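You operate a simulated robot arm through the tools that you are given. There is no shell and no other tool. Be economical: measure what you need, move in short steps, check, and stop when the job is done.

You run a simulated robot arm. Do the job below in one go: nothing can be reset, and whatever is moved stays where it is left.

TASK
Put the 47 mm curd block from the top of the long table between tanks y54 and y57 on the lower shelf of table w and the 42 mm curd block on the top of the long table between tanks y52 and y54. Fetch the blue-handled paddle and stand it on the white board. Do these in any order. Set down upright: blue-handled paddle.

Only the result counts: the job must be done as asked and must still hold three seconds after the hand-in. Knocking over, shifting, dropping, spilling or breaking anything else fails it.

THE ROBOT
A 7-joint arm with a fingered hand on a trunk, on a base that drives. Base frame: it is fixed to the floor where the robot stands at the start and does not move with it; the origin is under the middle of the robot, x ahead of it, y to its left, z up; the surface under the hand at the start is at about z = 0.8. Readings come in m, degrees, newtons and seconds.
Its first joint turns from -166.0 to 166.0 degrees. Places, roughly: lower shelf of table W [0.4, -3.5, 0.2]; top of the long table between tanks Y52 and Y54 [0.7, -0.7, 0.8]; white board [0.75, -3.5, 0.75]. Payload 4.7 kg.
The TCP is the grasp point between the finger pads, 0.036 m short of the fingertips. In the tool frame z runs along the fingers and y along their closing line. Largest opening 0.12 m; the body of the gripper starts 0.042 m behind the TCP. The gripper is a hand of 5 fingers: y runs from the thumb to the fingers, the wrist lies at [-0.018, -0.122, -0.21] in the tool frame, and closing takes about 1.5 s.
Orientation is that of the tool frame in the base frame, as a unit quaternion [x, y, z, w]. With the fingers straight down and the wrist toward the robot, the tool's x, y and z point along [0, 1, 0], [1, 0, 0] and [0, 0, -1] of the base frame.

THE INTERFACE
- The arm moves only by the tool drive_tool. Its argument "targets" is one flat list of numbers, 7 for each row, row after row: the shift along the base's x, y, z in m, then the turn, a rotation vector about the base's x, y, z in degrees, then the finger opening in m, from 0 to 0.12. In form: [x, y, z, rx, ry, rz, grip, x, y, z, rx, ry, rz, grip, ...]. A call has 1 to 10 rows; each row shifts and turns the commanded pose from where the row before left it. Rows are played at 5 a second. More than 0.05 m and 8.6 degrees between two rows, or a gripper value outside its range, and nothing of the call is played. Where a pose cannot be reached the arm comes as near as it can. A force on the tool above 40 N (or 10 N above the force at the start of the call, whichever is more), or a blocked arm, ends the call early, and 0.2 s more pass. The fingers move at their own pace (about 0.045 m/s each) and stop on an object; they squeeze with about 29 N. The grip force told is the motor's: it shows also when the fingers shut on nothing. Time passes only in rows, and 0.2 s behind the last, so rows that do not move let the fingers close. It gives the time, the measured TCP pose, the force on the tool (base axes), the opening and the grip force at its end, in the units of the frame above (readings bear some noise), with the torque about the TCP (base axes, N m) and any sound that the robot's microphone picked up.
- Cameras (640 x 400 px; columns grow to the right, rows downward): "scene" is now at [-0.2443, 0.0415, 1.2528]; the picture's right is [-0.41, -0.91, 0.00], its down [-0.24, 0.11, -0.97] and it looks along [0.88, -0.39, -0.26] (base axes); focal length 295 px, centre (320, 200). "wrist" rides on the gripper at [0.073, -0.091, -0.143] in the tool frame; the picture's right is [-0.80, 0.28, -0.53], its down [-0.53, -0.73, 0.42] and it looks along [-0.27, 0.62, 0.74] (tool axes); focal length 234 px, centre (320, 200). There is no depth. A picture from a camera that has moved, and an enlarged one, comes with that camera's place and axes in the base frame and with its lens. The place of the scene camera against the robot may be out by one fixed shift of up to 0.012 m in any direction.
- capture(camera): a new picture of that camera. No time passes.
- roll_base(legs): drives the robot by 1 to 6 legs, each [ahead, turn to the left] in m and degrees, along the robot's own axes; the way and the turn of a leg run together, so that a leg with both is an arc; at most 1.5 m and 180 degrees a leg. The arm and the cameras ride along, it lands a little off, and it stops where it bumps. It gives what a move gives.
- hand_shape(shape): the hand has 5 fingers and takes this shape, open, in about a second: jaw (thumb against the fingers, like two jaws); tri (thumb and two fingers); tip (a fingertip pinch); poke (one finger out to press); point (the index stretched); flat (the hand flat); cup (the hand cupped); fist (a fist). The gripper value then closes the fingers along that shape, each until it touches; the sizes above hold for jaw. It gives what a move gives, with no picture.
- head_to(pan, tilt): turns the head with the scene camera to pan (to the left, within 143 degrees either way) and tilt (down, from -29 to 69), counted from straight ahead of the robot. It gives what a move gives.
- close_up(camera, box): a new picture of the part [left, top, right, bottom] of that camera's present view, enlarged. No time passes.
- sign_off(): hands the job in; it is judged then, once.

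Go step by step. Nothing tells you exact positions but the pictures and the camera data: compare them with the known pose of the tool, close in by small moves and look again before you grip or let go. The budget is 165 turns and 120 pictures, counting those below and the enlarged ones. Unless the task says otherwise, let go and move clear before handing in.

The tools are called after "Call:" as a command line: name --argument value ..., lists and objects as JSON in quotes. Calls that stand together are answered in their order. drive_tool: Moves the arm, as the interface text tells. Its arguments: {"type":"object","properties":{"targets":{"type":"array","items":{"type":"number"}}},"required":["targets"]} The other tools are called the same way: hand_shape (shape) gives the hand a shape; roll_base (legs) drives the base; head_to (pan, tilt) turns the head that bears the scene camera; capture (camera) takes a picture; close_up (camera, box) takes an enlarged picture of a part of a camera's view; sign_off () hands the job in.

At the start:

```text
clock: 0.0
eef_pos: [0.8339, 0.0691, 1.2063]
ee_rot: [0.707, 0.708, -0.001, 0.0]
wrist_force: [-0.3, -0.1, -1.0]
wrist_torque: [0.02, -0.01, 0.02]
grip_width: 0.1198
finger_force: 0.1
shape: jaw
robot x, y, heading: [-0.0008, 0.0003, -0.0]
head pan, tilt: [-24.0, 15.1]
```

scene: 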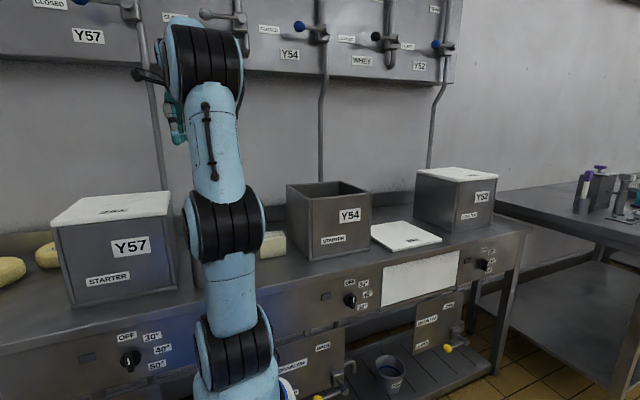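
wrist: 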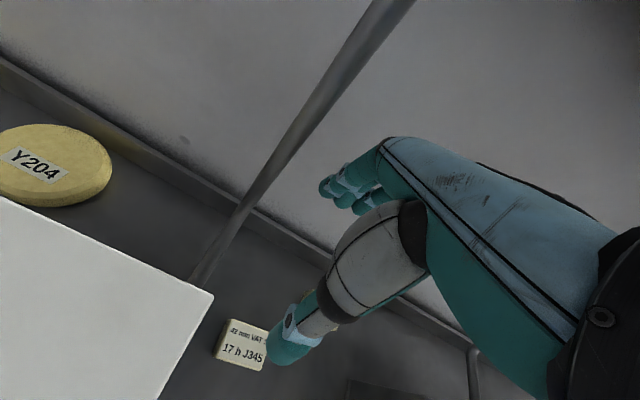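

The long table is ahead, with curd near tank Y54 partly hidden by the arm. I'll look at it more closely from the head.

Call:
close_up --camera "scene" --box '[160, 160, 460, 340]'

Call:
close_up --camera "wrist" --box '[160, 260, 400, 400]'

Call:
head_to --pan -75 --tilt 20

```text
2.13 times, centred on (310, 250) of scene
camera zoom: at [-0.2443, 0.0415, 1.2528], right [-0.41, -0.91, 0.0], down [-0.24, 0.11, -0.97], along [0.88, -0.39, -0.26], focal length 628 px, centre (341, 93)
```

zoom: 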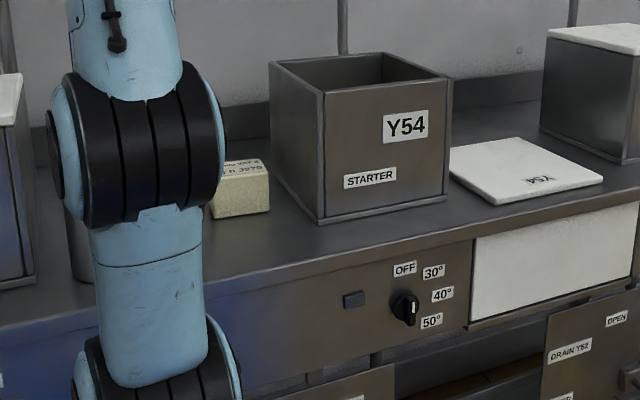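

```text
2.67 times, centred on (280, 330) of wrist
camera zoom: at [0.7437, 0.142, 1.3501], right [0.28, -0.8, 0.53], down [-0.73, -0.53, -0.42], along [0.62, -0.27, -0.74], focal length 624 px, centre (427, -147)
```

zoom: 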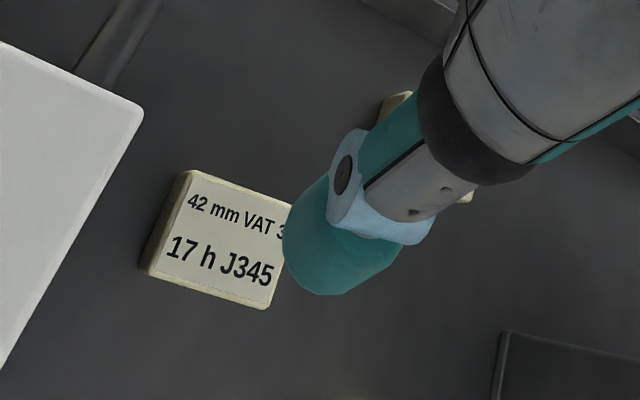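

```text
clock: 1.2
eef_pos: [0.834, 0.0705, 1.2061]
ee_rot: [0.707, 0.707, 0.0, 0.0]
wrist_force: [0.1, 0.0, -0.3]
wrist_torque: [0.03, 0.0, -0.04]
grip_width: 0.1197
finger_force: 0.1
shape: jaw
robot x, y, heading: [-0.0028, 0.0006, -0.3]
head pan, tilt: [-75.0, 20.0]
```

The block behind the hand's thumb reads 42 mm. Another lies next to Y54. I'll look around the rest of the room.

Call:
capture --camera "scene"

Call:
head_to --pan -110 --tilt 20

Call:
capture --camera "scene"

```text
115 pictures are left
camera scene: at [-0.3054, -0.0104, 1.2449], right [-0.97, -0.26, 0.0], down [-0.09, 0.33, -0.94], along [0.24, -0.91, -0.34], focal length 295 px, centre (320, 200)
```

scene: 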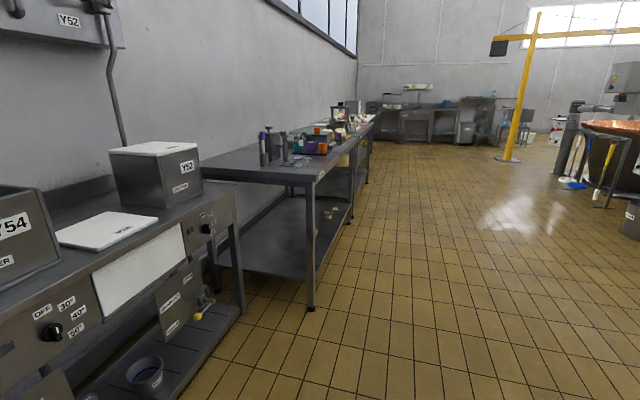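

```text
clock: 2.2
eef_pos: [0.8342, 0.0696, 1.2064]
ee_rot: [0.707, 0.707, 0.0, -0.001]
wrist_force: [0.3, -0.3, 0.0]
wrist_torque: [0.0, 0.02, -0.01]
grip_width: 0.1192
finger_force: 0.0
shape: jaw
robot x, y, heading: [-0.0031, -0.0015, 0.1]
head pan, tilt: [-110.0, 20.0]
```

```text
114 pictures are left
camera scene: at [-0.3614, -0.008, 1.2449], right [-0.94, 0.34, 0.0], down [0.12, 0.32, -0.94], along [-0.32, -0.88, -0.34], focal length 295 px, centre (320, 200)
```

scene: 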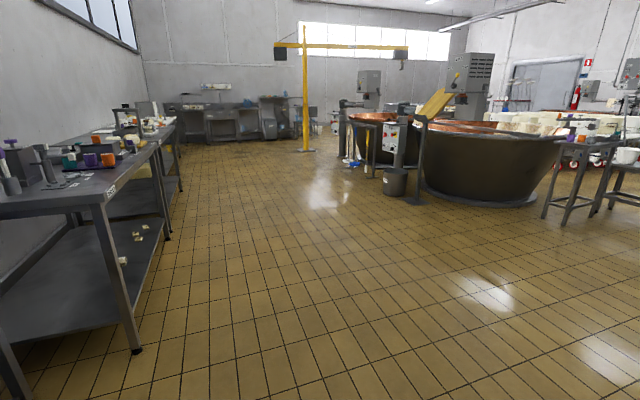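

Two worktables run along the wall to the right, with the vats to the far right. I'll zoom in for the paddle and the labels.

Call:
close_up --camera "scene" --box '[320, 50, 480, 210]'

Call:
close_up --camera "scene" --box '[0, 90, 200, 290]'

Call:
head_to --pan 20 --tilt 25

Call:
capture --camera "scene"

```text
2.50 times, centred on (400, 130) of scene
camera zoom: at [-0.3614, -0.008, 1.2449], right [-0.94, 0.34, 0.0], down [0.12, 0.32, -0.94], along [-0.32, -0.88, -0.34], focal length 736 px, centre (120, 375)
```

zoom: 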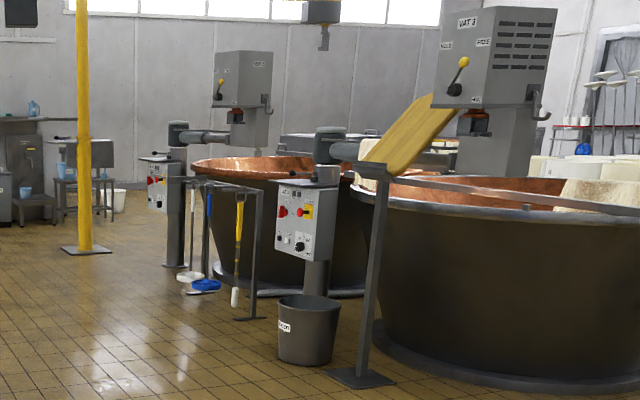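

```text
2.00 times, centred on (100, 190) of scene
camera zoom: at [-0.3614, -0.008, 1.2449], right [-0.94, 0.34, 0.0], down [0.12, 0.32, -0.94], along [-0.32, -0.88, -0.34], focal length 589 px, centre (760, 220)
```

zoom: 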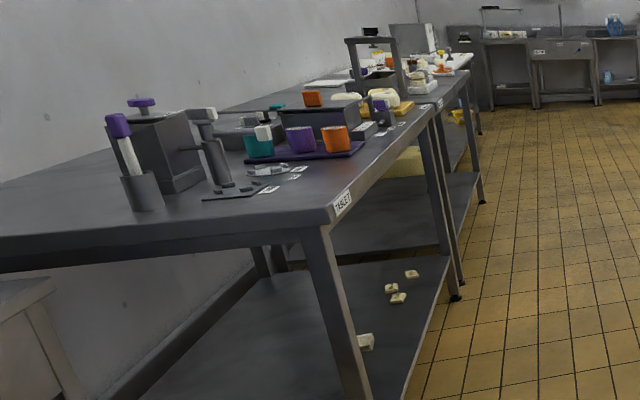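

```text
clock: 4.3
eef_pos: [0.8345, 0.0684, 1.2066]
ee_rot: [0.707, 0.707, 0.0, 0.0]
wrist_force: [-0.4, -1.2, -0.2]
wrist_torque: [0.03, -0.01, -0.03]
grip_width: 0.1196
finger_force: 0.1
shape: jaw
robot x, y, heading: [-0.0018, -0.0002, 0.0]
head pan, tilt: [20.0, 25.0]
```

```text
111 pictures are left
camera scene: at [-0.243, 0.111, 1.2368], right [0.34, -0.94, 0.0], down [-0.4, -0.14, -0.91], along [0.85, 0.31, -0.42], focal length 295 px, centre (320, 200)
```

scene: 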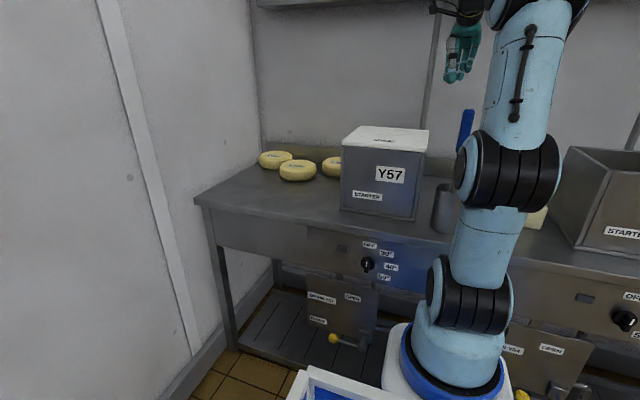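

A blue handle stands in a holder between Y57 and the arm, and the robot seems to carry a tray. I'll shift the arm to the left so the head gets a clear view.

Call:
drive_tool --targets '[-0.03, 0.04, 0.01, 0, 0, 0, 0.12, -0.03, 0.04, 0.01, 0, 0, 0, 0.12, -0.03, 0.04, 0.01, 0, 0, 0, 0.12, -0.03, 0.04, 0.01, 0, 0, 0, 0.12, -0.03, 0.04, 0.0, 0, 0, 0, 0.12, -0.03, 0.04, 0, 0, 0, 0, 0.12, -0.03, 0.04, 0, 0, 0, 0, 0.12, -0.03, 0.04, 0, 0, 0, 0, 0.12, -0.03, 0.04, 0, 0, 0, 0, 0.12, -0.03, 0.04, 0, 0, 0, 0, 0.12]'

Call:
head_to --pan -10 --tilt 25

Call:
capture --camera "scene"

Call:
capture --camera "wrist"

```text
refused: row 1 steps farther than a row can; nothing moved
```

```text
clock: 5.3
eef_pos: [0.8346, 0.0698, 1.2069]
ee_rot: [0.708, 0.707, 0.0, 0.0]
wrist_force: [-1.3, 0.0, 0.6]
wrist_torque: [0.01, 0.02, 0.01]
grip_width: 0.1198
finger_force: 0.0
shape: jaw
robot x, y, heading: [0.0003, -0.0002, -0.0]
head pan, tilt: [-10.0, 25.0]
```

```text
110 pictures are left
camera scene: at [-0.2388, 0.0636, 1.2368], right [-0.17, -0.98, 0.0], down [-0.42, 0.07, -0.91], along [0.89, -0.16, -0.42], focal length 295 px, centre (320, 200)
```

scene: 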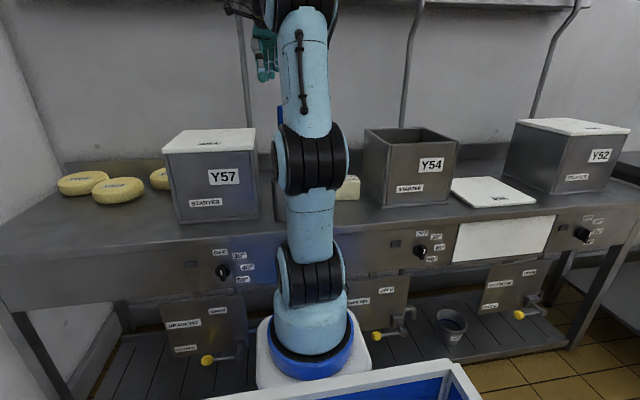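

```text
109 pictures are left
camera wrist: at [0.7437, 0.142, 1.3501], right [0.28, -0.8, 0.53], down [-0.73, -0.53, -0.42], along [0.62, -0.27, -0.74], focal length 234 px, centre (320, 200)
```

wrist: 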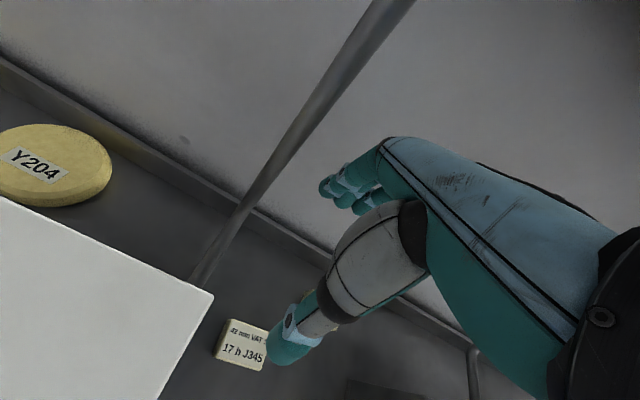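

The steps were too long. I'll retry with shorter ones and also look down at the tray on the robot.

Call:
drive_tool --targets '[-0.028, 0.04, 0, 0, 0, 0, 0.12, -0.028, 0.04, 0, 0, 0, 0, 0.12, -0.028, 0.04, 0, 0, 0, 0, 0.12, -0.028, 0.04, 0, 0, 0, 0, 0.12, -0.028, 0.04, 0.0, 0, 0, 0, 0.12, -0.028, 0.04, 0, 0, 0, 0, 0.12, -0.028, 0.04, 0, 0, 0, 0, 0.12, -0.028, 0.04, 0, 0, 0, 0, 0.12, -0.028, 0.04, 0, 0, 0, 0, 0.12, -0.028, 0.04, 0, 0, 0, 0, 0.12]'

Call:
capture --camera "scene"

Call:
capture --camera "wrist"

Call:
head_to --pan -10 --tilt 65

Call:
capture --camera "scene"

```text
clock: 7.5
eef_pos: [0.5543, 0.4694, 1.2064]
ee_rot: [0.707, 0.707, 0.0, 0.0]
wrist_force: [0.3, -0.7, 0.8]
wrist_torque: [0.09, -0.02, 0.01]
grip_width: 0.1197
finger_force: 0.0
shape: jaw
robot x, y, heading: [-0.0008, -0.0006, 0.1]
head pan, tilt: [-10.0, 25.0]
```

```text
108 pictures are left
camera scene: at [-0.2387, 0.0635, 1.2368], right [-0.17, -0.98, 0.0], down [-0.42, 0.07, -0.91], along [0.89, -0.16, -0.42], focal length 295 px, centre (320, 200)
```

scene: 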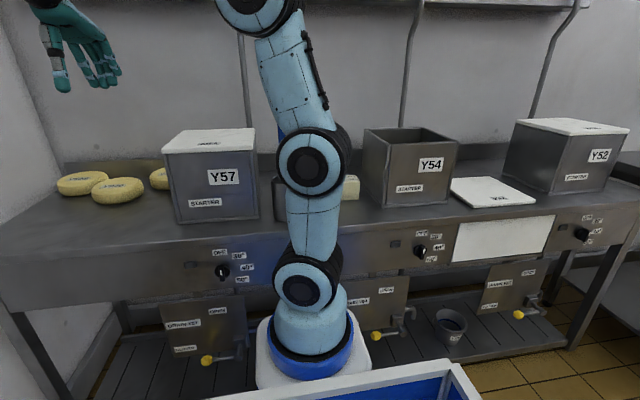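

```text
107 pictures are left
camera wrist: at [0.4635, 0.5411, 1.3507], right [0.28, -0.8, 0.53], down [-0.73, -0.53, -0.43], along [0.62, -0.27, -0.74], focal length 234 px, centre (320, 200)
```

wrist: 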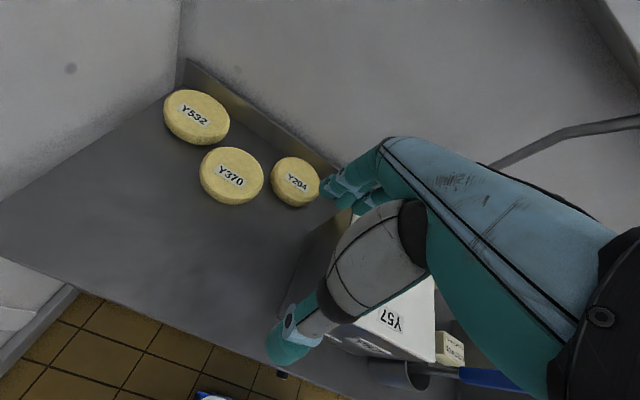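

```text
clock: 8.5
eef_pos: [0.5542, 0.4684, 1.2059]
ee_rot: [0.707, 0.707, -0.001, 0.001]
wrist_force: [-0.7, 0.0, -0.1]
wrist_torque: [-0.04, -0.02, 0.02]
grip_width: 0.1197
finger_force: 0.1
shape: jaw
robot x, y, heading: [-0.0015, -0.0001, 0.1]
head pan, tilt: [-10.0, 65.0]
```

```text
106 pictures are left
camera scene: at [-0.2698, 0.0691, 1.1812], right [-0.17, -0.98, 0.0], down [-0.89, 0.16, -0.42], along [0.42, -0.07, -0.91], focal length 295 px, centre (320, 200)
```

scene: 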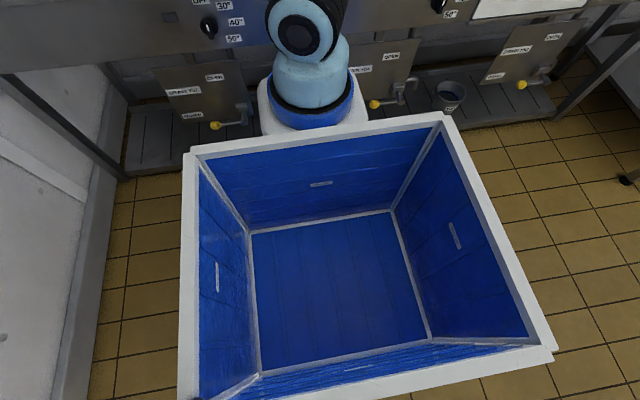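

The robot's own deep blue bin is behind the arm, but I won't need it. I'll move the hand over the gap so the wrist camera can see the blocks and the paddle.

Call:
drive_tool --targets '[0.01, -0.045, 0.005, 0, 0, 0, 0.12, 0.01, -0.045, 0.005, 0, 0, 0, 0.12, 0.01, -0.045, 0.005, 0, 0, 0, 0.12, 0.01, -0.045, 0.005, 0, 0, 0, 0.12, 0.01, -0.045, 0.005, 0, 0, 0, 0.12, 0.01, -0.045, 0.005, 0, 0, 0, 0.12, 0.01, -0.045, 0.005, 0, 0, 0, 0.12, 0.01, -0.045, 0.005, 0, 0, 0, 0.12, 0.01, -0.045, 0.005, 0, 0, 0, 0.12, 0.01, -0.045, 0.005, 0, 0, 0, 0.12]'

Call:
capture --camera "wrist"

Call:
drive_tool --targets '[0.01, -0.045, 0, 0, 0, 0, 0.12, 0.01, -0.045, 0, 0, 0, 0, 0.12, 0.01, -0.045, 0, 0, 0, 0, 0.12, 0.01, -0.045, 0, 0, 0, 0, 0.12]'

Call:
capture --camera "wrist"

```text
clock: 10.7
eef_pos: [0.655, 0.0197, 1.2569]
ee_rot: [0.707, 0.707, 0.0, 0.0]
wrist_force: [0.2, -0.2, 1.2]
wrist_torque: [0.01, -0.07, 0.0]
grip_width: 0.1197
finger_force: 0.1
shape: jaw
robot x, y, heading: [0.0009, -0.0052, 0.0]
head pan, tilt: [-10.0, 65.0]
```

```text
105 pictures are left
camera wrist: at [0.5629, 0.0923, 1.4], right [0.28, -0.8, 0.53], down [-0.73, -0.53, -0.42], along [0.62, -0.27, -0.74], focal length 234 px, centre (320, 200)
```

wrist: 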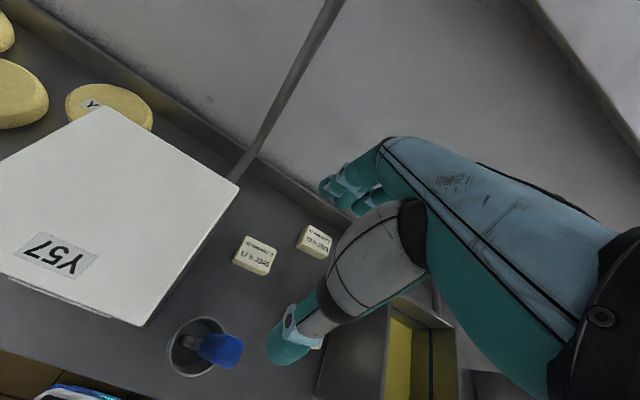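

```text
clock: 11.7
eef_pos: [0.6938, -0.1613, 1.2576]
ee_rot: [0.707, 0.707, 0.0, 0.001]
wrist_force: [-0.5, 1.0, 0.3]
wrist_torque: [-0.06, -0.02, 0.0]
grip_width: 0.1194
finger_force: 0.0
shape: jaw
robot x, y, heading: [0.0019, 0.0003, 0.0]
head pan, tilt: [-10.0, 65.0]
```

```text
104 pictures are left
camera wrist: at [0.6026, -0.0884, 1.4015], right [0.28, -0.8, 0.53], down [-0.73, -0.53, -0.43], along [0.62, -0.27, -0.74], focal length 234 px, centre (320, 200)
```

wrist: 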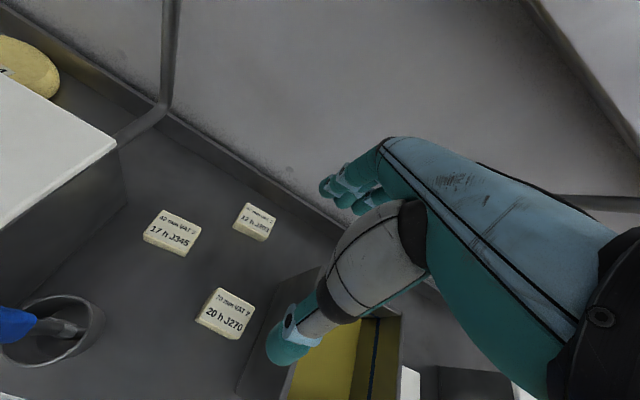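

Three blocks are visible in the gap, with the paddle in a cup to the left. I'll read the labels.

Call:
close_up --camera "wrist" --box '[120, 180, 300, 292]'

Call:
close_up --camera "wrist" --box '[0, 240, 270, 400]'

```text
3.56 times, centred on (210, 236) of wrist
camera zoom: at [0.6026, -0.0884, 1.4015], right [0.28, -0.8, 0.53], down [-0.73, -0.53, -0.43], along [0.62, -0.27, -0.74], focal length 833 px, centre (711, 72)
```

zoom: 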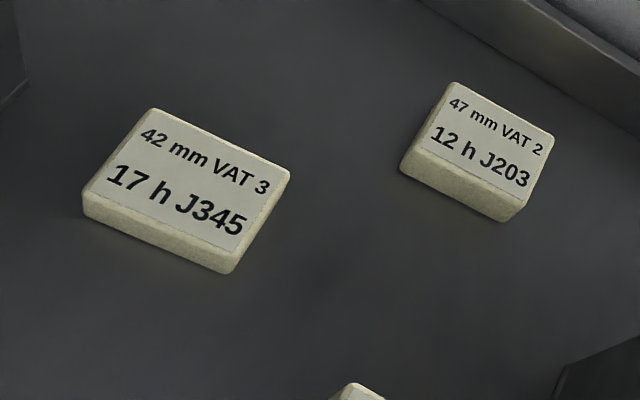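

```text
2.37 times, centred on (135, 320) of wrist
camera zoom: at [0.6026, -0.0884, 1.4015], right [0.28, -0.8, 0.53], down [-0.73, -0.53, -0.43], along [0.62, -0.27, -0.74], focal length 555 px, centre (758, -84)
```

zoom: 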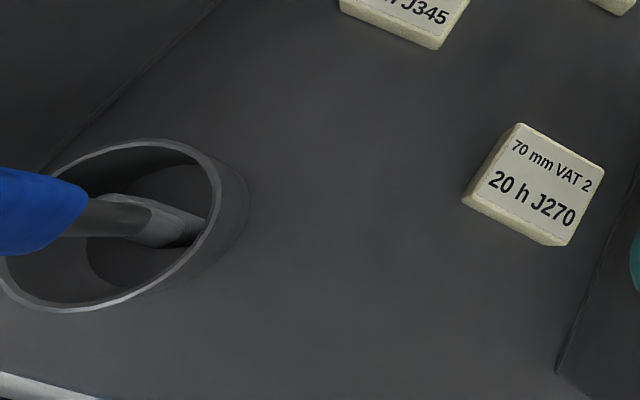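

The labels read 42 (about (0.78, -0.01)), 47 (about (0.90, -0.15)) and 70, which stays where it is. Next I'll check the free space between Y54 and Y52.

Call:
head_to --pan -40 --tilt 20

Call:
capture --camera "scene"

Call:
drive_tool --targets '[0.0, -0.045, 0, 0, 0, 0, 0.12, 0.0, -0.045, 0, 0, 0, 0, 0.12, 0.0, -0.045, 0, 0, 0, 0, 0.12, 0.0, -0.045, 0, 0, 0, 0, 0.12, 0, -0.045, 0, 0, 0, 0, 0.12, 0, -0.045, 0, 0, 0, 0, 0.12, 0, -0.045, 0, 0, 0, 0, 0.12, 0, -0.045, 0, 0, 0, 0, 0.12]'

Call:
capture --camera "wrist"

```text
clock: 12.8
eef_pos: [0.6957, -0.1602, 1.2568]
ee_rot: [0.707, 0.708, 0.0, 0.001]
wrist_force: [0.1, 0.6, -0.8]
wrist_torque: [-0.05, 0.02, 0.01]
grip_width: 0.1197
finger_force: 0.1
shape: jaw
robot x, y, heading: [0.0017, 0.0008, -0.1]
head pan, tilt: [-40.0, 20.0]
```

```text
101 pictures are left
camera scene: at [-0.2582, 0.0197, 1.2448], right [-0.64, -0.77, 0.0], down [-0.26, 0.22, -0.94], along [0.72, -0.6, -0.34], focal length 295 px, centre (320, 200)
```

scene: 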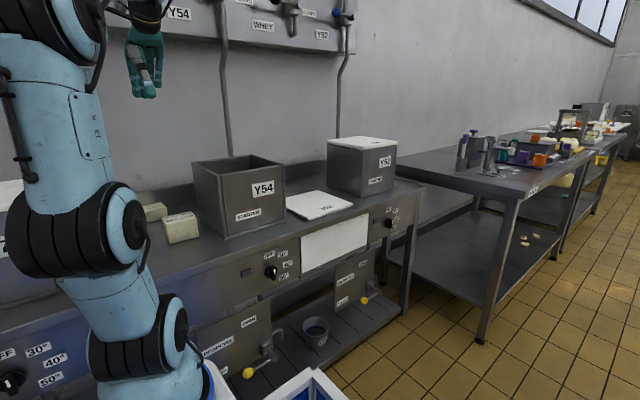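

```text
clock: 14.7
eef_pos: [0.6955, -0.5195, 1.2548]
ee_rot: [0.707, 0.707, -0.001, 0.001]
wrist_force: [-0.6, 1.4, 0.8]
wrist_torque: [-0.06, -0.03, 0.01]
grip_width: 0.1197
finger_force: 0.1
shape: jaw
robot x, y, heading: [-0.0008, -0.0013, 0.1]
head pan, tilt: [-40.0, 20.0]
```

```text
100 pictures are left
camera wrist: at [0.6035, -0.4476, 1.4001], right [0.28, -0.8, 0.53], down [-0.73, -0.53, -0.42], along [0.62, -0.27, -0.74], focal length 234 px, centre (320, 200)
```

wrist: 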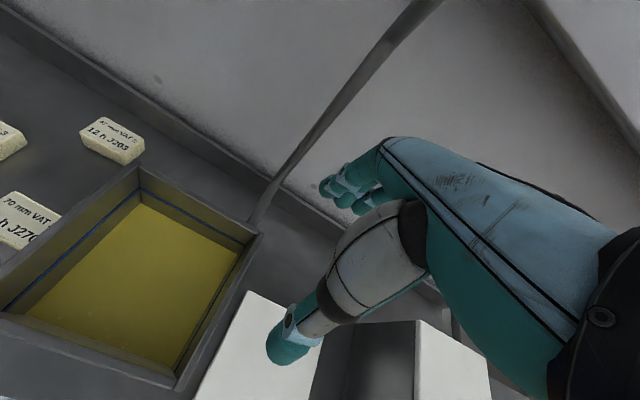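

The 42 block can go behind the loose lid, around (0.87, -0.72). I'll shift the robot 0.35 m to the right so everything is within reach.

Call:
roll_base --legs '[[0, -90], [0.35, 0], [0, 90]]'

Call:
head_to --pan 10 --tilt 28

Call:
capture --camera "scene"

Call:
capture --camera "wrist"

```text
clock: 24.6
eef_pos: [0.6998, -0.8613, 1.255]
ee_rot: [0.703, 0.711, 0.0, 0.001]
wrist_force: [-0.4, 0.6, -0.6]
wrist_torque: [0.02, 0.02, 0.01]
grip_width: 0.1196
finger_force: 0.0
shape: jaw
robot x, y, heading: [-0.0029, -0.35, 0.7]
head pan, tilt: [-40.0, 20.0]
```

```text
clock: 25.8
eef_pos: [0.6992, -0.8608, 1.255]
ee_rot: [0.703, 0.711, 0.0, -0.001]
wrist_force: [-0.4, 0.7, -0.9]
wrist_torque: [0.0, 0.02, 0.03]
grip_width: 0.1199
finger_force: 0.0
shape: jaw
robot x, y, heading: [-0.0064, -0.3482, 0.5]
head pan, tilt: [10.0, 28.0]
```

```text
99 pictures are left
camera scene: at [-0.2431, -0.2565, 1.232], right [0.19, -0.98, 0.0], down [-0.46, -0.09, -0.88], along [0.87, 0.16, -0.47], focal length 295 px, centre (320, 200)
```

scene: 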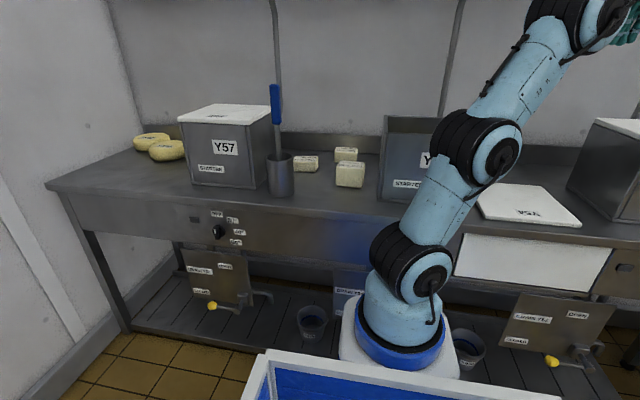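

```text
98 pictures are left
camera wrist: at [0.6075, -0.7889, 1.3993], right [0.29, -0.8, 0.53], down [-0.73, -0.54, -0.42], along [0.62, -0.26, -0.74], focal length 234 px, centre (320, 200)
```

wrist: 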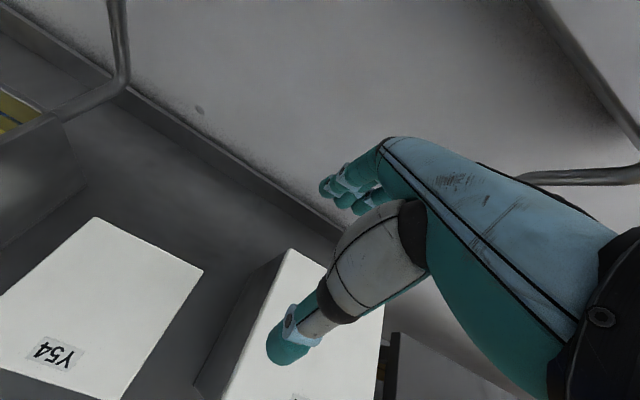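

The paddle stands in a cup at about (0.63, 0.04), where the wrist would get in its way while I take the 42 block. I'll do the paddle first, so I'll look at it closely.

Call:
close_up --camera "scene" --box '[220, 70, 400, 210]'

```text
2.86 times, centred on (310, 140) of scene
camera zoom: at [-0.2431, -0.2565, 1.232], right [0.19, -0.98, 0.0], down [-0.46, -0.09, -0.88], along [0.87, 0.16, -0.47], focal length 842 px, centre (349, 371)
```

zoom: 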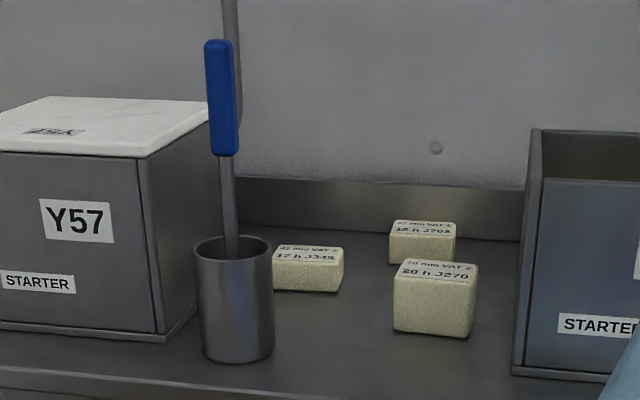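

The label number is the block height. The paddle handle is vertical at about (0.573, 0.022), from z 1.02 to 1.13, so I'll bring the hand above it.

Call:
drive_tool --targets '[-0.0063, 0.044, 0, 0, 0, 0, 0.12, -0.0063, 0.044, 0, 0, 0, 0, 0.12, -0.0063, 0.044, 0, 0, 0, 0, 0.12, -0.0063, 0.044, 0, 0, 0, 0, 0.12, -0.0063, 0.044, 0, 0, 0, 0, 0.12, -0.0063, 0.044, 0, 0, 0, 0, 0.12, -0.0063, 0.044, 0, 0, 0, 0, 0.12, -0.0063, 0.044, 0, 0, 0, 0, 0.12, -0.0063, 0.044, 0, 0, 0, 0, 0.12, -0.0063, 0.044, 0, 0, 0, 0, 0.12]'

Call:
drive_tool --targets '[-0.0063, 0.044, 0, 0, 0, 0, 0.12, -0.0063, 0.044, 0, 0, 0, 0, 0.12, -0.0063, 0.044, 0, 0, 0, 0, 0.12, -0.0063, 0.044, 0, 0, 0, 0, 0.12, -0.0063, 0.044, 0, 0, 0, 0, 0.12, -0.0063, 0.044, 0, 0, 0, 0, 0.12, -0.0063, 0.044, 0, 0, 0, 0, 0.12, -0.0063, 0.044, 0, 0, 0, 0, 0.12, -0.0063, 0.044, 0, 0, 0, 0, 0.12, -0.0063, 0.044, 0, 0, 0, -0.5, 0.12]'

Call:
capture --camera "scene"

Call:
capture --camera "wrist"

```text
clock: 28.0
eef_pos: [0.6352, -0.4207, 1.256]
ee_rot: [0.703, 0.711, 0.0, -0.001]
wrist_force: [1.2, 0.0, -0.7]
wrist_torque: [0.03, 0.05, 0.01]
grip_width: 0.1199
finger_force: 0.0
shape: jaw
robot x, y, heading: [-0.0018, -0.3502, 0.9]
head pan, tilt: [10.0, 28.0]
```

```text
clock: 30.2
eef_pos: [0.5732, 0.021, 1.2556]
ee_rot: [0.707, 0.707, 0.001, -0.001]
wrist_force: [-0.4, -1.9, 0.4]
wrist_torque: [0.03, -0.02, -0.03]
grip_width: 0.1197
finger_force: 0.1
shape: jaw
robot x, y, heading: [-0.001, -0.3484, 0.8]
head pan, tilt: [10.0, 28.0]
```

```text
96 pictures are left
camera scene: at [-0.2432, -0.2564, 1.232], right [0.19, -0.98, 0.0], down [-0.46, -0.09, -0.88], along [0.87, 0.16, -0.47], focal length 295 px, centre (320, 200)
```

scene: 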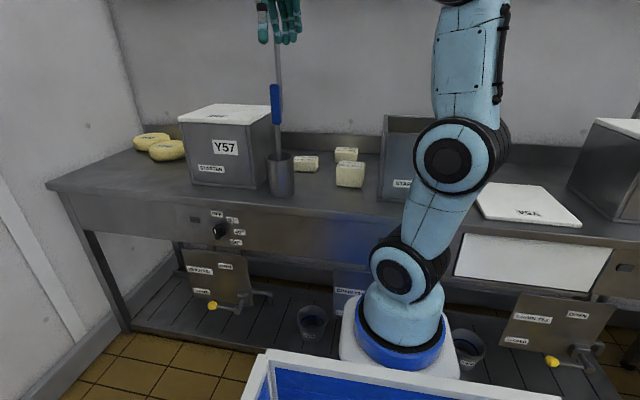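

```text
95 pictures are left
camera wrist: at [0.4816, 0.0925, 1.4009], right [0.28, -0.8, 0.52], down [-0.73, -0.53, -0.43], along [0.62, -0.26, -0.74], focal length 234 px, centre (320, 200)
```

wrist: 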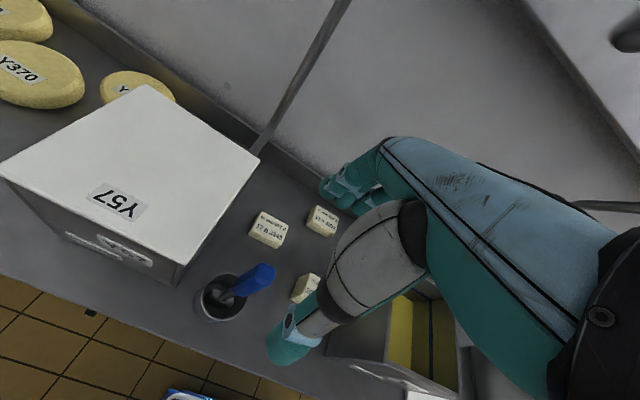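

The handle tip works out to about (0.570, 0.027). I'll zoom in to check its orientation.

Call:
close_up --camera "wrist" --box '[180, 240, 320, 330]'

Call:
close_up --camera "scene" --box '[220, 0, 340, 100]'

```text
4.44 times, centred on (250, 285) of wrist
camera zoom: at [0.4816, 0.0925, 1.4009], right [0.28, -0.8, 0.52], down [-0.73, -0.53, -0.43], along [0.62, -0.26, -0.74], focal length 1041 px, centre (631, -178)
```

zoom: 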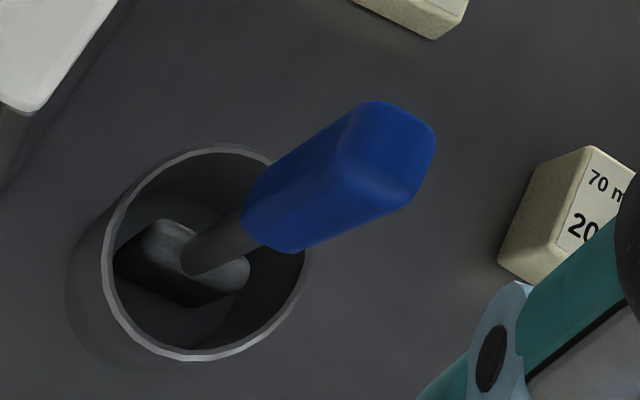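

```text
4.00 times, centred on (280, 50) of scene
camera zoom: at [-0.2432, -0.2564, 1.232], right [0.19, -0.98, 0.0], down [-0.46, -0.09, -0.88], along [0.87, 0.16, -0.47], focal length 1178 px, centre (480, 800)
```

zoom: 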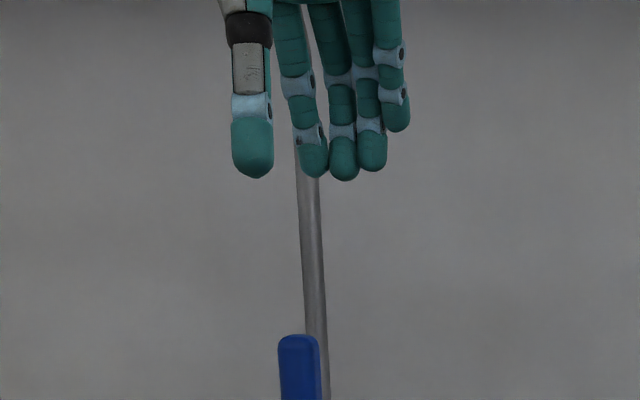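

The handle is roughly square and axis-aligned, and the paddle has a solid foot to stand on. I'll descend and grip it.

Call:
drive_tool --targets '[-0.002, 0.005, -0.04, 0, 0, 0, 0.12, 0, 0, -0.04, 0, 0, 0, 0.12, 0, 0, -0.04, 0, 0, 0, 0.12, 0, 0, -0.04, 0, 0, 0, 0.12]'

Call:
close_up --camera "scene" --box '[200, 20, 360, 180]'

Call:
capture --camera "wrist"

```text
clock: 31.2
eef_pos: [0.5721, 0.0257, 1.0958]
ee_rot: [0.705, 0.709, 0.0, 0.0]
wrist_force: [-0.7, -0.2, 0.5]
wrist_torque: [0.04, -0.03, -0.02]
grip_width: 0.1194
finger_force: 0.0
shape: jaw
robot x, y, heading: [-0.0044, -0.3488, 0.9]
head pan, tilt: [10.0, 28.0]
```

```text
2.50 times, centred on (280, 100) of scene
camera zoom: at [-0.2432, -0.2563, 1.2319], right [0.19, -0.98, 0.0], down [-0.46, -0.09, -0.88], along [0.87, 0.16, -0.47], focal length 736 px, centre (420, 450)
```

zoom: 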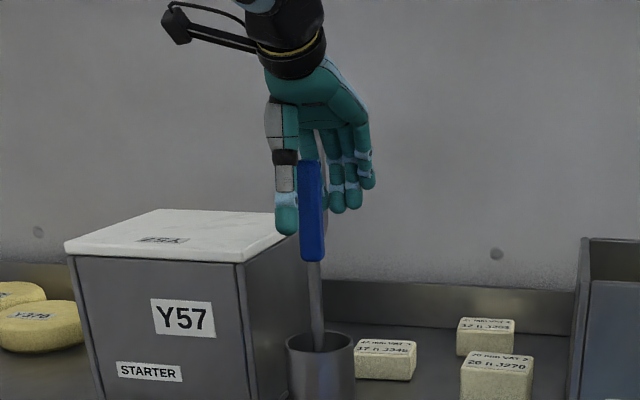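

```text
91 pictures are left
camera wrist: at [0.4798, 0.098, 1.2395], right [0.28, -0.8, 0.52], down [-0.73, -0.53, -0.43], along [0.62, -0.26, -0.74], focal length 234 px, centre (320, 200)
```

wrist: 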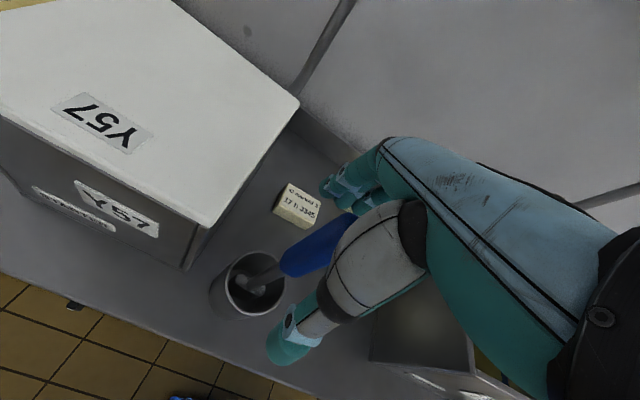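

The handle lines up with the TCP, but the thumb sits a little to the side of it. I'll close part way and check.

Call:
drive_tool --targets '[0, 0, 0, 0, 0, 0, 0.06, 0, 0, 0, 0, 0, 0, 0.06, 0, 0, 0, 0, 0, 0, 0.06, 0, 0, 0, 0, 0, 0, 0.06]'

Call:
close_up --camera "scene" --box '[240, 50, 320, 110]'

Call:
close_up --camera "wrist" --box '[200, 150, 440, 390]'

```text
clock: 32.2
eef_pos: [0.5722, 0.027, 1.0956]
ee_rot: [0.706, 0.708, 0.0, 0.0]
wrist_force: [-0.4, 0.9, 0.5]
wrist_torque: [-0.01, -0.01, 0.02]
grip_width: 0.0605
finger_force: 0.2
shape: jaw
robot x, y, heading: [0.0006, -0.3495, 0.6]
head pan, tilt: [10.0, 28.0]
```

```text
6.67 times, centred on (280, 80) of scene
camera zoom: at [-0.2431, -0.2562, 1.232], right [0.19, -0.98, 0.0], down [-0.46, -0.09, -0.88], along [0.87, 0.16, -0.47], focal length 1964 px, centre (587, 1000)
```

zoom: 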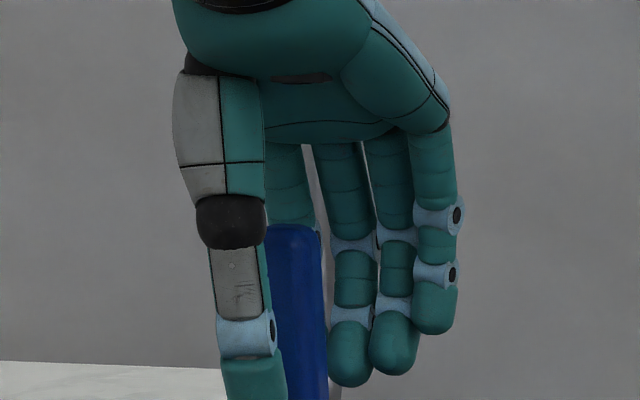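

```text
1.67 times, centred on (320, 270) of wrist
camera zoom: at [0.4801, 0.0983, 1.2393], right [0.28, -0.8, 0.53], down [-0.73, -0.53, -0.42], along [0.62, -0.26, -0.74], focal length 390 px, centre (320, 83)
```

zoom: 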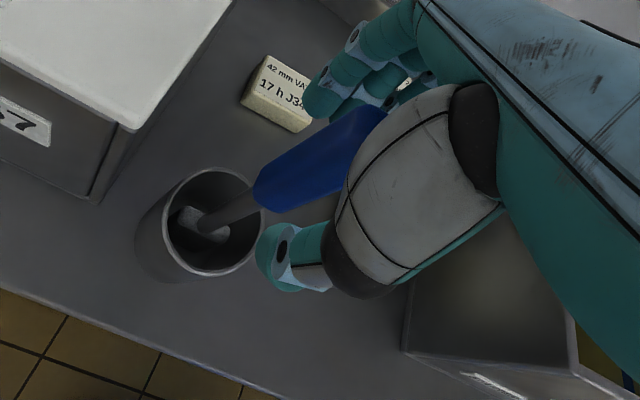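

The thumb overlaps only the handle's left part, so I'll shift the hand 1 cm toward -y to centre it, then close.

Call:
drive_tool --targets '[0, -0.005, 0, 0, 0, 0, 0.06, 0, -0.005, 0, 0, 0, 0, 0.06, 0, 0, 0, 0, 0, 0, 0, 0, 0, 0, 0, 0, 0, 0, 0, 0, 0, 0, 0, 0, 0, 0, 0, 0, 0, 0, 0, 0, 0, 0, 0, 0, 0, 0, 0, 0, 0, 0, 0, 0, 0, 0]'

Call:
close_up --camera "scene" --box '[240, 50, 320, 110]'

Call:
close_up --camera "wrist" --box '[200, 150, 440, 390]'

```text
clock: 34.0
eef_pos: [0.5726, 0.0155, 1.0963]
ee_rot: [0.706, 0.708, 0.0, 0.0]
wrist_force: [0.6, -0.4, 0.0]
wrist_torque: [-0.01, -0.04, 0.0]
grip_width: 0.0099
finger_force: 28.7
shape: jaw
robot x, y, heading: [-0.0019, -0.3497, 0.9]
head pan, tilt: [10.0, 28.0]
```

```text
6.67 times, centred on (280, 80) of scene
camera zoom: at [-0.2431, -0.2562, 1.232], right [0.19, -0.98, 0.0], down [-0.46, -0.09, -0.88], along [0.87, 0.16, -0.47], focal length 1964 px, centre (587, 1000)
```

zoom: 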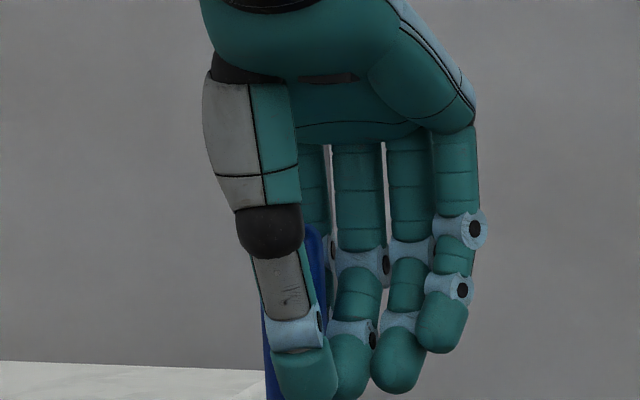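

```text
1.67 times, centred on (320, 270) of wrist
camera zoom: at [0.4799, 0.0876, 1.2393], right [0.28, -0.8, 0.53], down [-0.73, -0.53, -0.42], along [0.62, -0.26, -0.74], focal length 390 px, centre (320, 83)
```

zoom: 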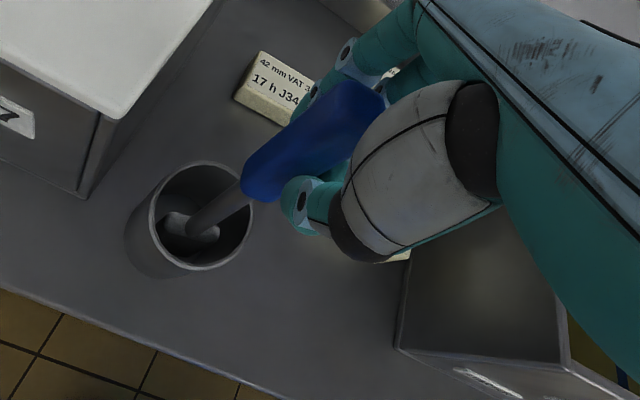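

The handle slipped to the +y side because the thumb converges on the TCP itself. I'll reopen and check how the paddle settled.

Call:
drive_tool --targets '[0, 0, 0, 0, 0, 0, 0.12, 0, 0, 0, 0, 0, 0, 0.12, 0, 0, 0, 0, 0, 0, 0.12, 0, 0, 0, 0, 0, 0, 0.12, 0, 0, 0, 0, 0, 0, 0.12, 0, 0, 0, 0, 0, 0, 0.12, 0, 0, 0, 0, 0, 0, 0.12]'

Call:
close_up --camera "scene" --box '[240, 50, 340, 200]'

Call:
close_up --camera "wrist" --box '[200, 150, 440, 390]'

```text
clock: 35.6
eef_pos: [0.5717, 0.0142, 1.0959]
ee_rot: [0.706, 0.708, 0.0, 0.0]
wrist_force: [-1.1, 0.4, -0.1]
wrist_torque: [0.0, -0.04, 0.03]
grip_width: 0.1197
finger_force: 0.2
shape: jaw
robot x, y, heading: [-0.0002, -0.3462, 0.7]
head pan, tilt: [10.0, 28.0]
```

```text
2.67 times, centred on (290, 125) of scene
camera zoom: at [-0.2431, -0.2562, 1.232], right [0.19, -0.98, 0.0], down [-0.46, -0.09, -0.88], along [0.87, 0.16, -0.47], focal length 786 px, centre (400, 400)
```

zoom: 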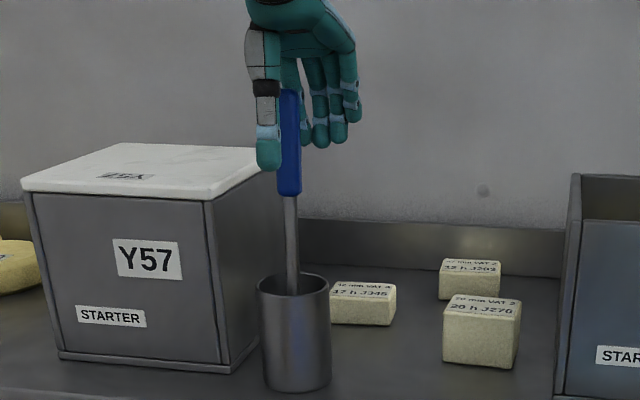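

```text
1.67 times, centred on (320, 270) of wrist
camera zoom: at [0.4799, 0.0875, 1.2395], right [0.28, -0.8, 0.53], down [-0.73, -0.53, -0.42], along [0.62, -0.26, -0.74], focal length 390 px, centre (320, 83)
```

zoom: 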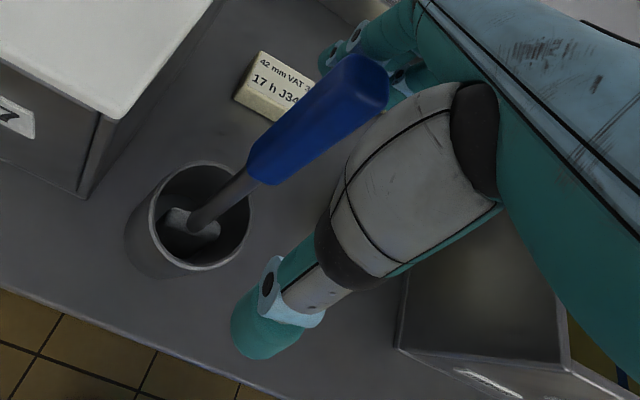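

The paddle is upright again, leaning slightly, with its handle near (0.588, 0.028). I'll re-centre the TCP on it and close in stages.

Call:
drive_tool --targets '[0.007, 0.007, 0, 0, 0, 0, 0.12, 0.007, 0.007, 0, 0, 0, 0, 0.09, 0, 0, 0, 0, 0, 0, 0.05, 0, 0, 0, 0, 0, 0, 0.05, 0, 0, 0, 0, 0, 0, 0.05, 0, 0, 0, 0, 0, 0, 0.05, 0, 0, 0, 0, 0, 0, 0.05]'

Call:
close_up --camera "scene" --box '[240, 50, 340, 110]'

Call:
close_up --camera "wrist" --box '[200, 150, 440, 390]'

```text
clock: 37.2
eef_pos: [0.5853, 0.0296, 1.0951]
ee_rot: [0.706, 0.708, 0.0, 0.0]
wrist_force: [0.6, -0.8, 0.6]
wrist_torque: [-0.01, -0.01, 0.02]
grip_width: 0.0504
finger_force: 0.1
shape: jaw
robot x, y, heading: [0.0016, -0.3472, 0.5]
head pan, tilt: [10.0, 28.0]
```

```text
6.40 times, centred on (290, 80) of scene
camera zoom: at [-0.2431, -0.2562, 1.232], right [0.19, -0.98, 0.0], down [-0.46, -0.09, -0.88], along [0.87, 0.16, -0.47], focal length 1885 px, centre (512, 968)
```

zoom: 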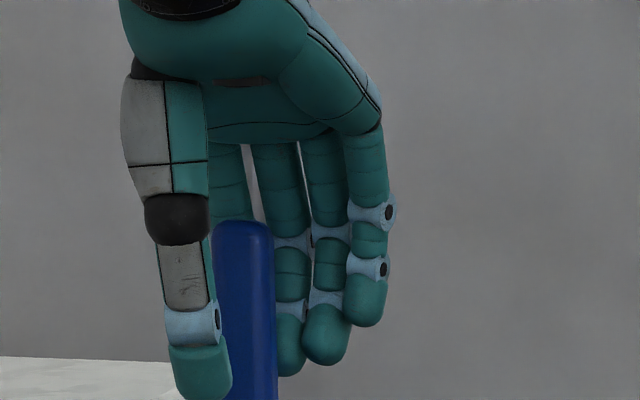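

```text
1.67 times, centred on (320, 270) of wrist
camera zoom: at [0.4942, 0.1014, 1.2391], right [0.28, -0.8, 0.53], down [-0.73, -0.53, -0.42], along [0.62, -0.26, -0.74], focal length 390 px, centre (320, 83)
```

zoom: 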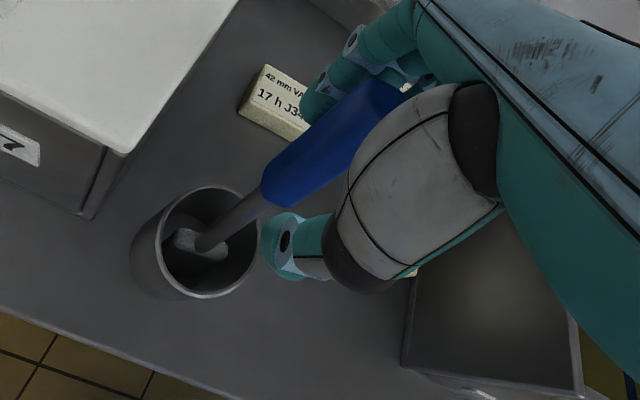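

The handle now sits between the thumb and index finger, so I'll close fully.

Call:
drive_tool --targets '[0, 0, 0, 0, 0, 0, 0.03, 0, 0, 0, 0, 0, 0, 0.01, 0, 0, 0, 0, 0, 0, 0, 0, 0, 0, 0, 0, 0, 0, 0, 0, 0, 0, 0, 0, 0, 0, 0, 0, 0, 0, 0, 0]'

Call:
close_up --camera "scene" --box '[240, 50, 340, 110]'

Call:
close_up --camera "wrist" --box '[200, 150, 440, 390]'

```text
clock: 38.6
eef_pos: [0.5858, 0.029, 1.0952]
ee_rot: [0.706, 0.708, 0.001, 0.0]
wrist_force: [0.6, 1.1, 0.4]
wrist_torque: [0.03, -0.01, 0.02]
grip_width: 0.0215
finger_force: 29.0
shape: jaw
robot x, y, heading: [-0.0024, -0.3445, 0.8]
head pan, tilt: [10.0, 28.0]
```

```text
6.40 times, centred on (290, 80) of scene
camera zoom: at [-0.2431, -0.2562, 1.232], right [0.19, -0.98, 0.0], down [-0.46, -0.09, -0.88], along [0.87, 0.16, -0.47], focal length 1885 px, centre (512, 968)
```

zoom: 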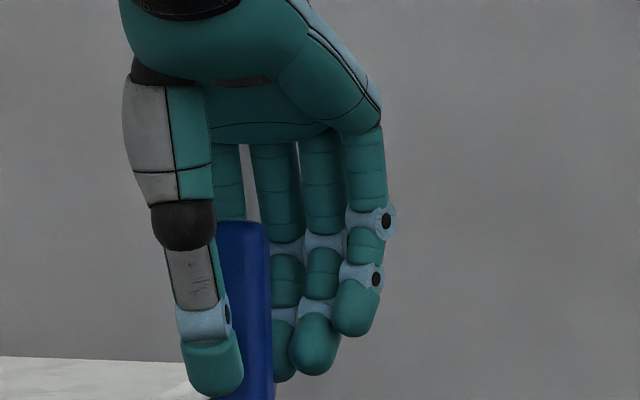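

```text
1.67 times, centred on (320, 270) of wrist
camera zoom: at [0.4942, 0.1015, 1.2391], right [0.28, -0.8, 0.53], down [-0.73, -0.53, -0.42], along [0.62, -0.26, -0.74], focal length 390 px, centre (320, 83)
```

zoom: 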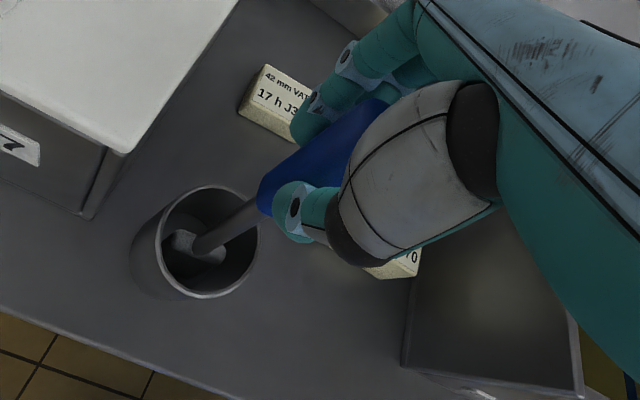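

The grip holds at 21.5 mm on the handle. I'll lift gently.

Call:
drive_tool --targets '[0, 0, 0.015, 0, 0, 0, 0, 0, 0, 0.025, 0, 0, 0, 0, 0, 0, 0.03, 0, 0, 0, 0, 0, 0, 0.03, 0, 0, 0, 0, 0, 0, 0.03, 0, 0, 0, 0, 0, 0, 0.03, 0, 0, 0, 0]'

Call:
capture --camera "scene"

Call:
capture --camera "wrist"

```text
clock: 40.0
eef_pos: [0.5855, 0.0296, 1.2559]
ee_rot: [0.707, 0.708, 0.001, 0.0]
wrist_force: [0.6, -0.4, -1.3]
wrist_torque: [-0.01, 0.0, -0.02]
grip_width: 0.0215
finger_force: 29.9
shape: jaw
robot x, y, heading: [-0.0022, -0.3513, 0.8]
head pan, tilt: [10.0, 28.0]
```

```text
80 pictures are left
camera scene: at [-0.243, -0.2562, 1.232], right [0.19, -0.98, 0.0], down [-0.46, -0.09, -0.88], along [0.87, 0.16, -0.47], focal length 295 px, centre (320, 200)
```

scene: 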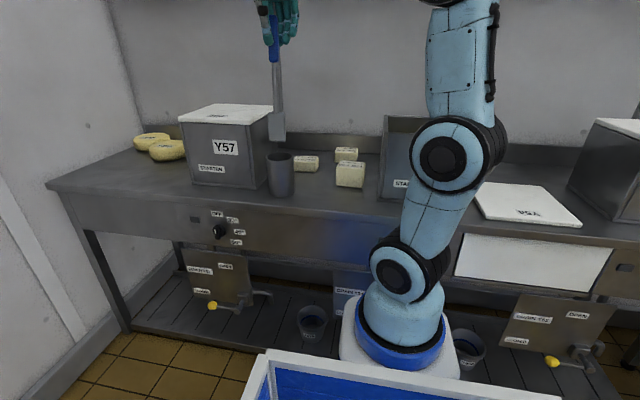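

```text
79 pictures are left
camera wrist: at [0.4939, 0.1019, 1.3995], right [0.28, -0.8, 0.53], down [-0.73, -0.53, -0.42], along [0.62, -0.26, -0.74], focal length 234 px, centre (320, 200)
```

wrist: 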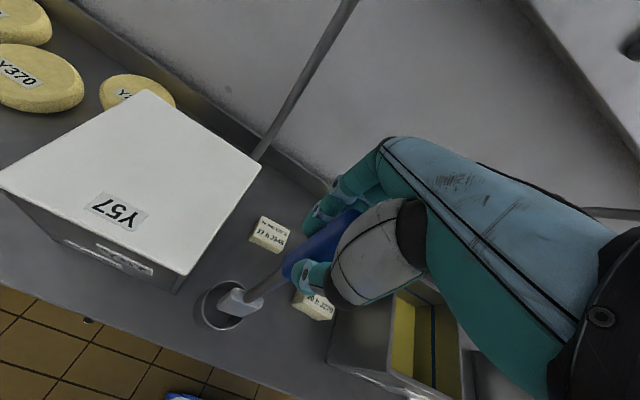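

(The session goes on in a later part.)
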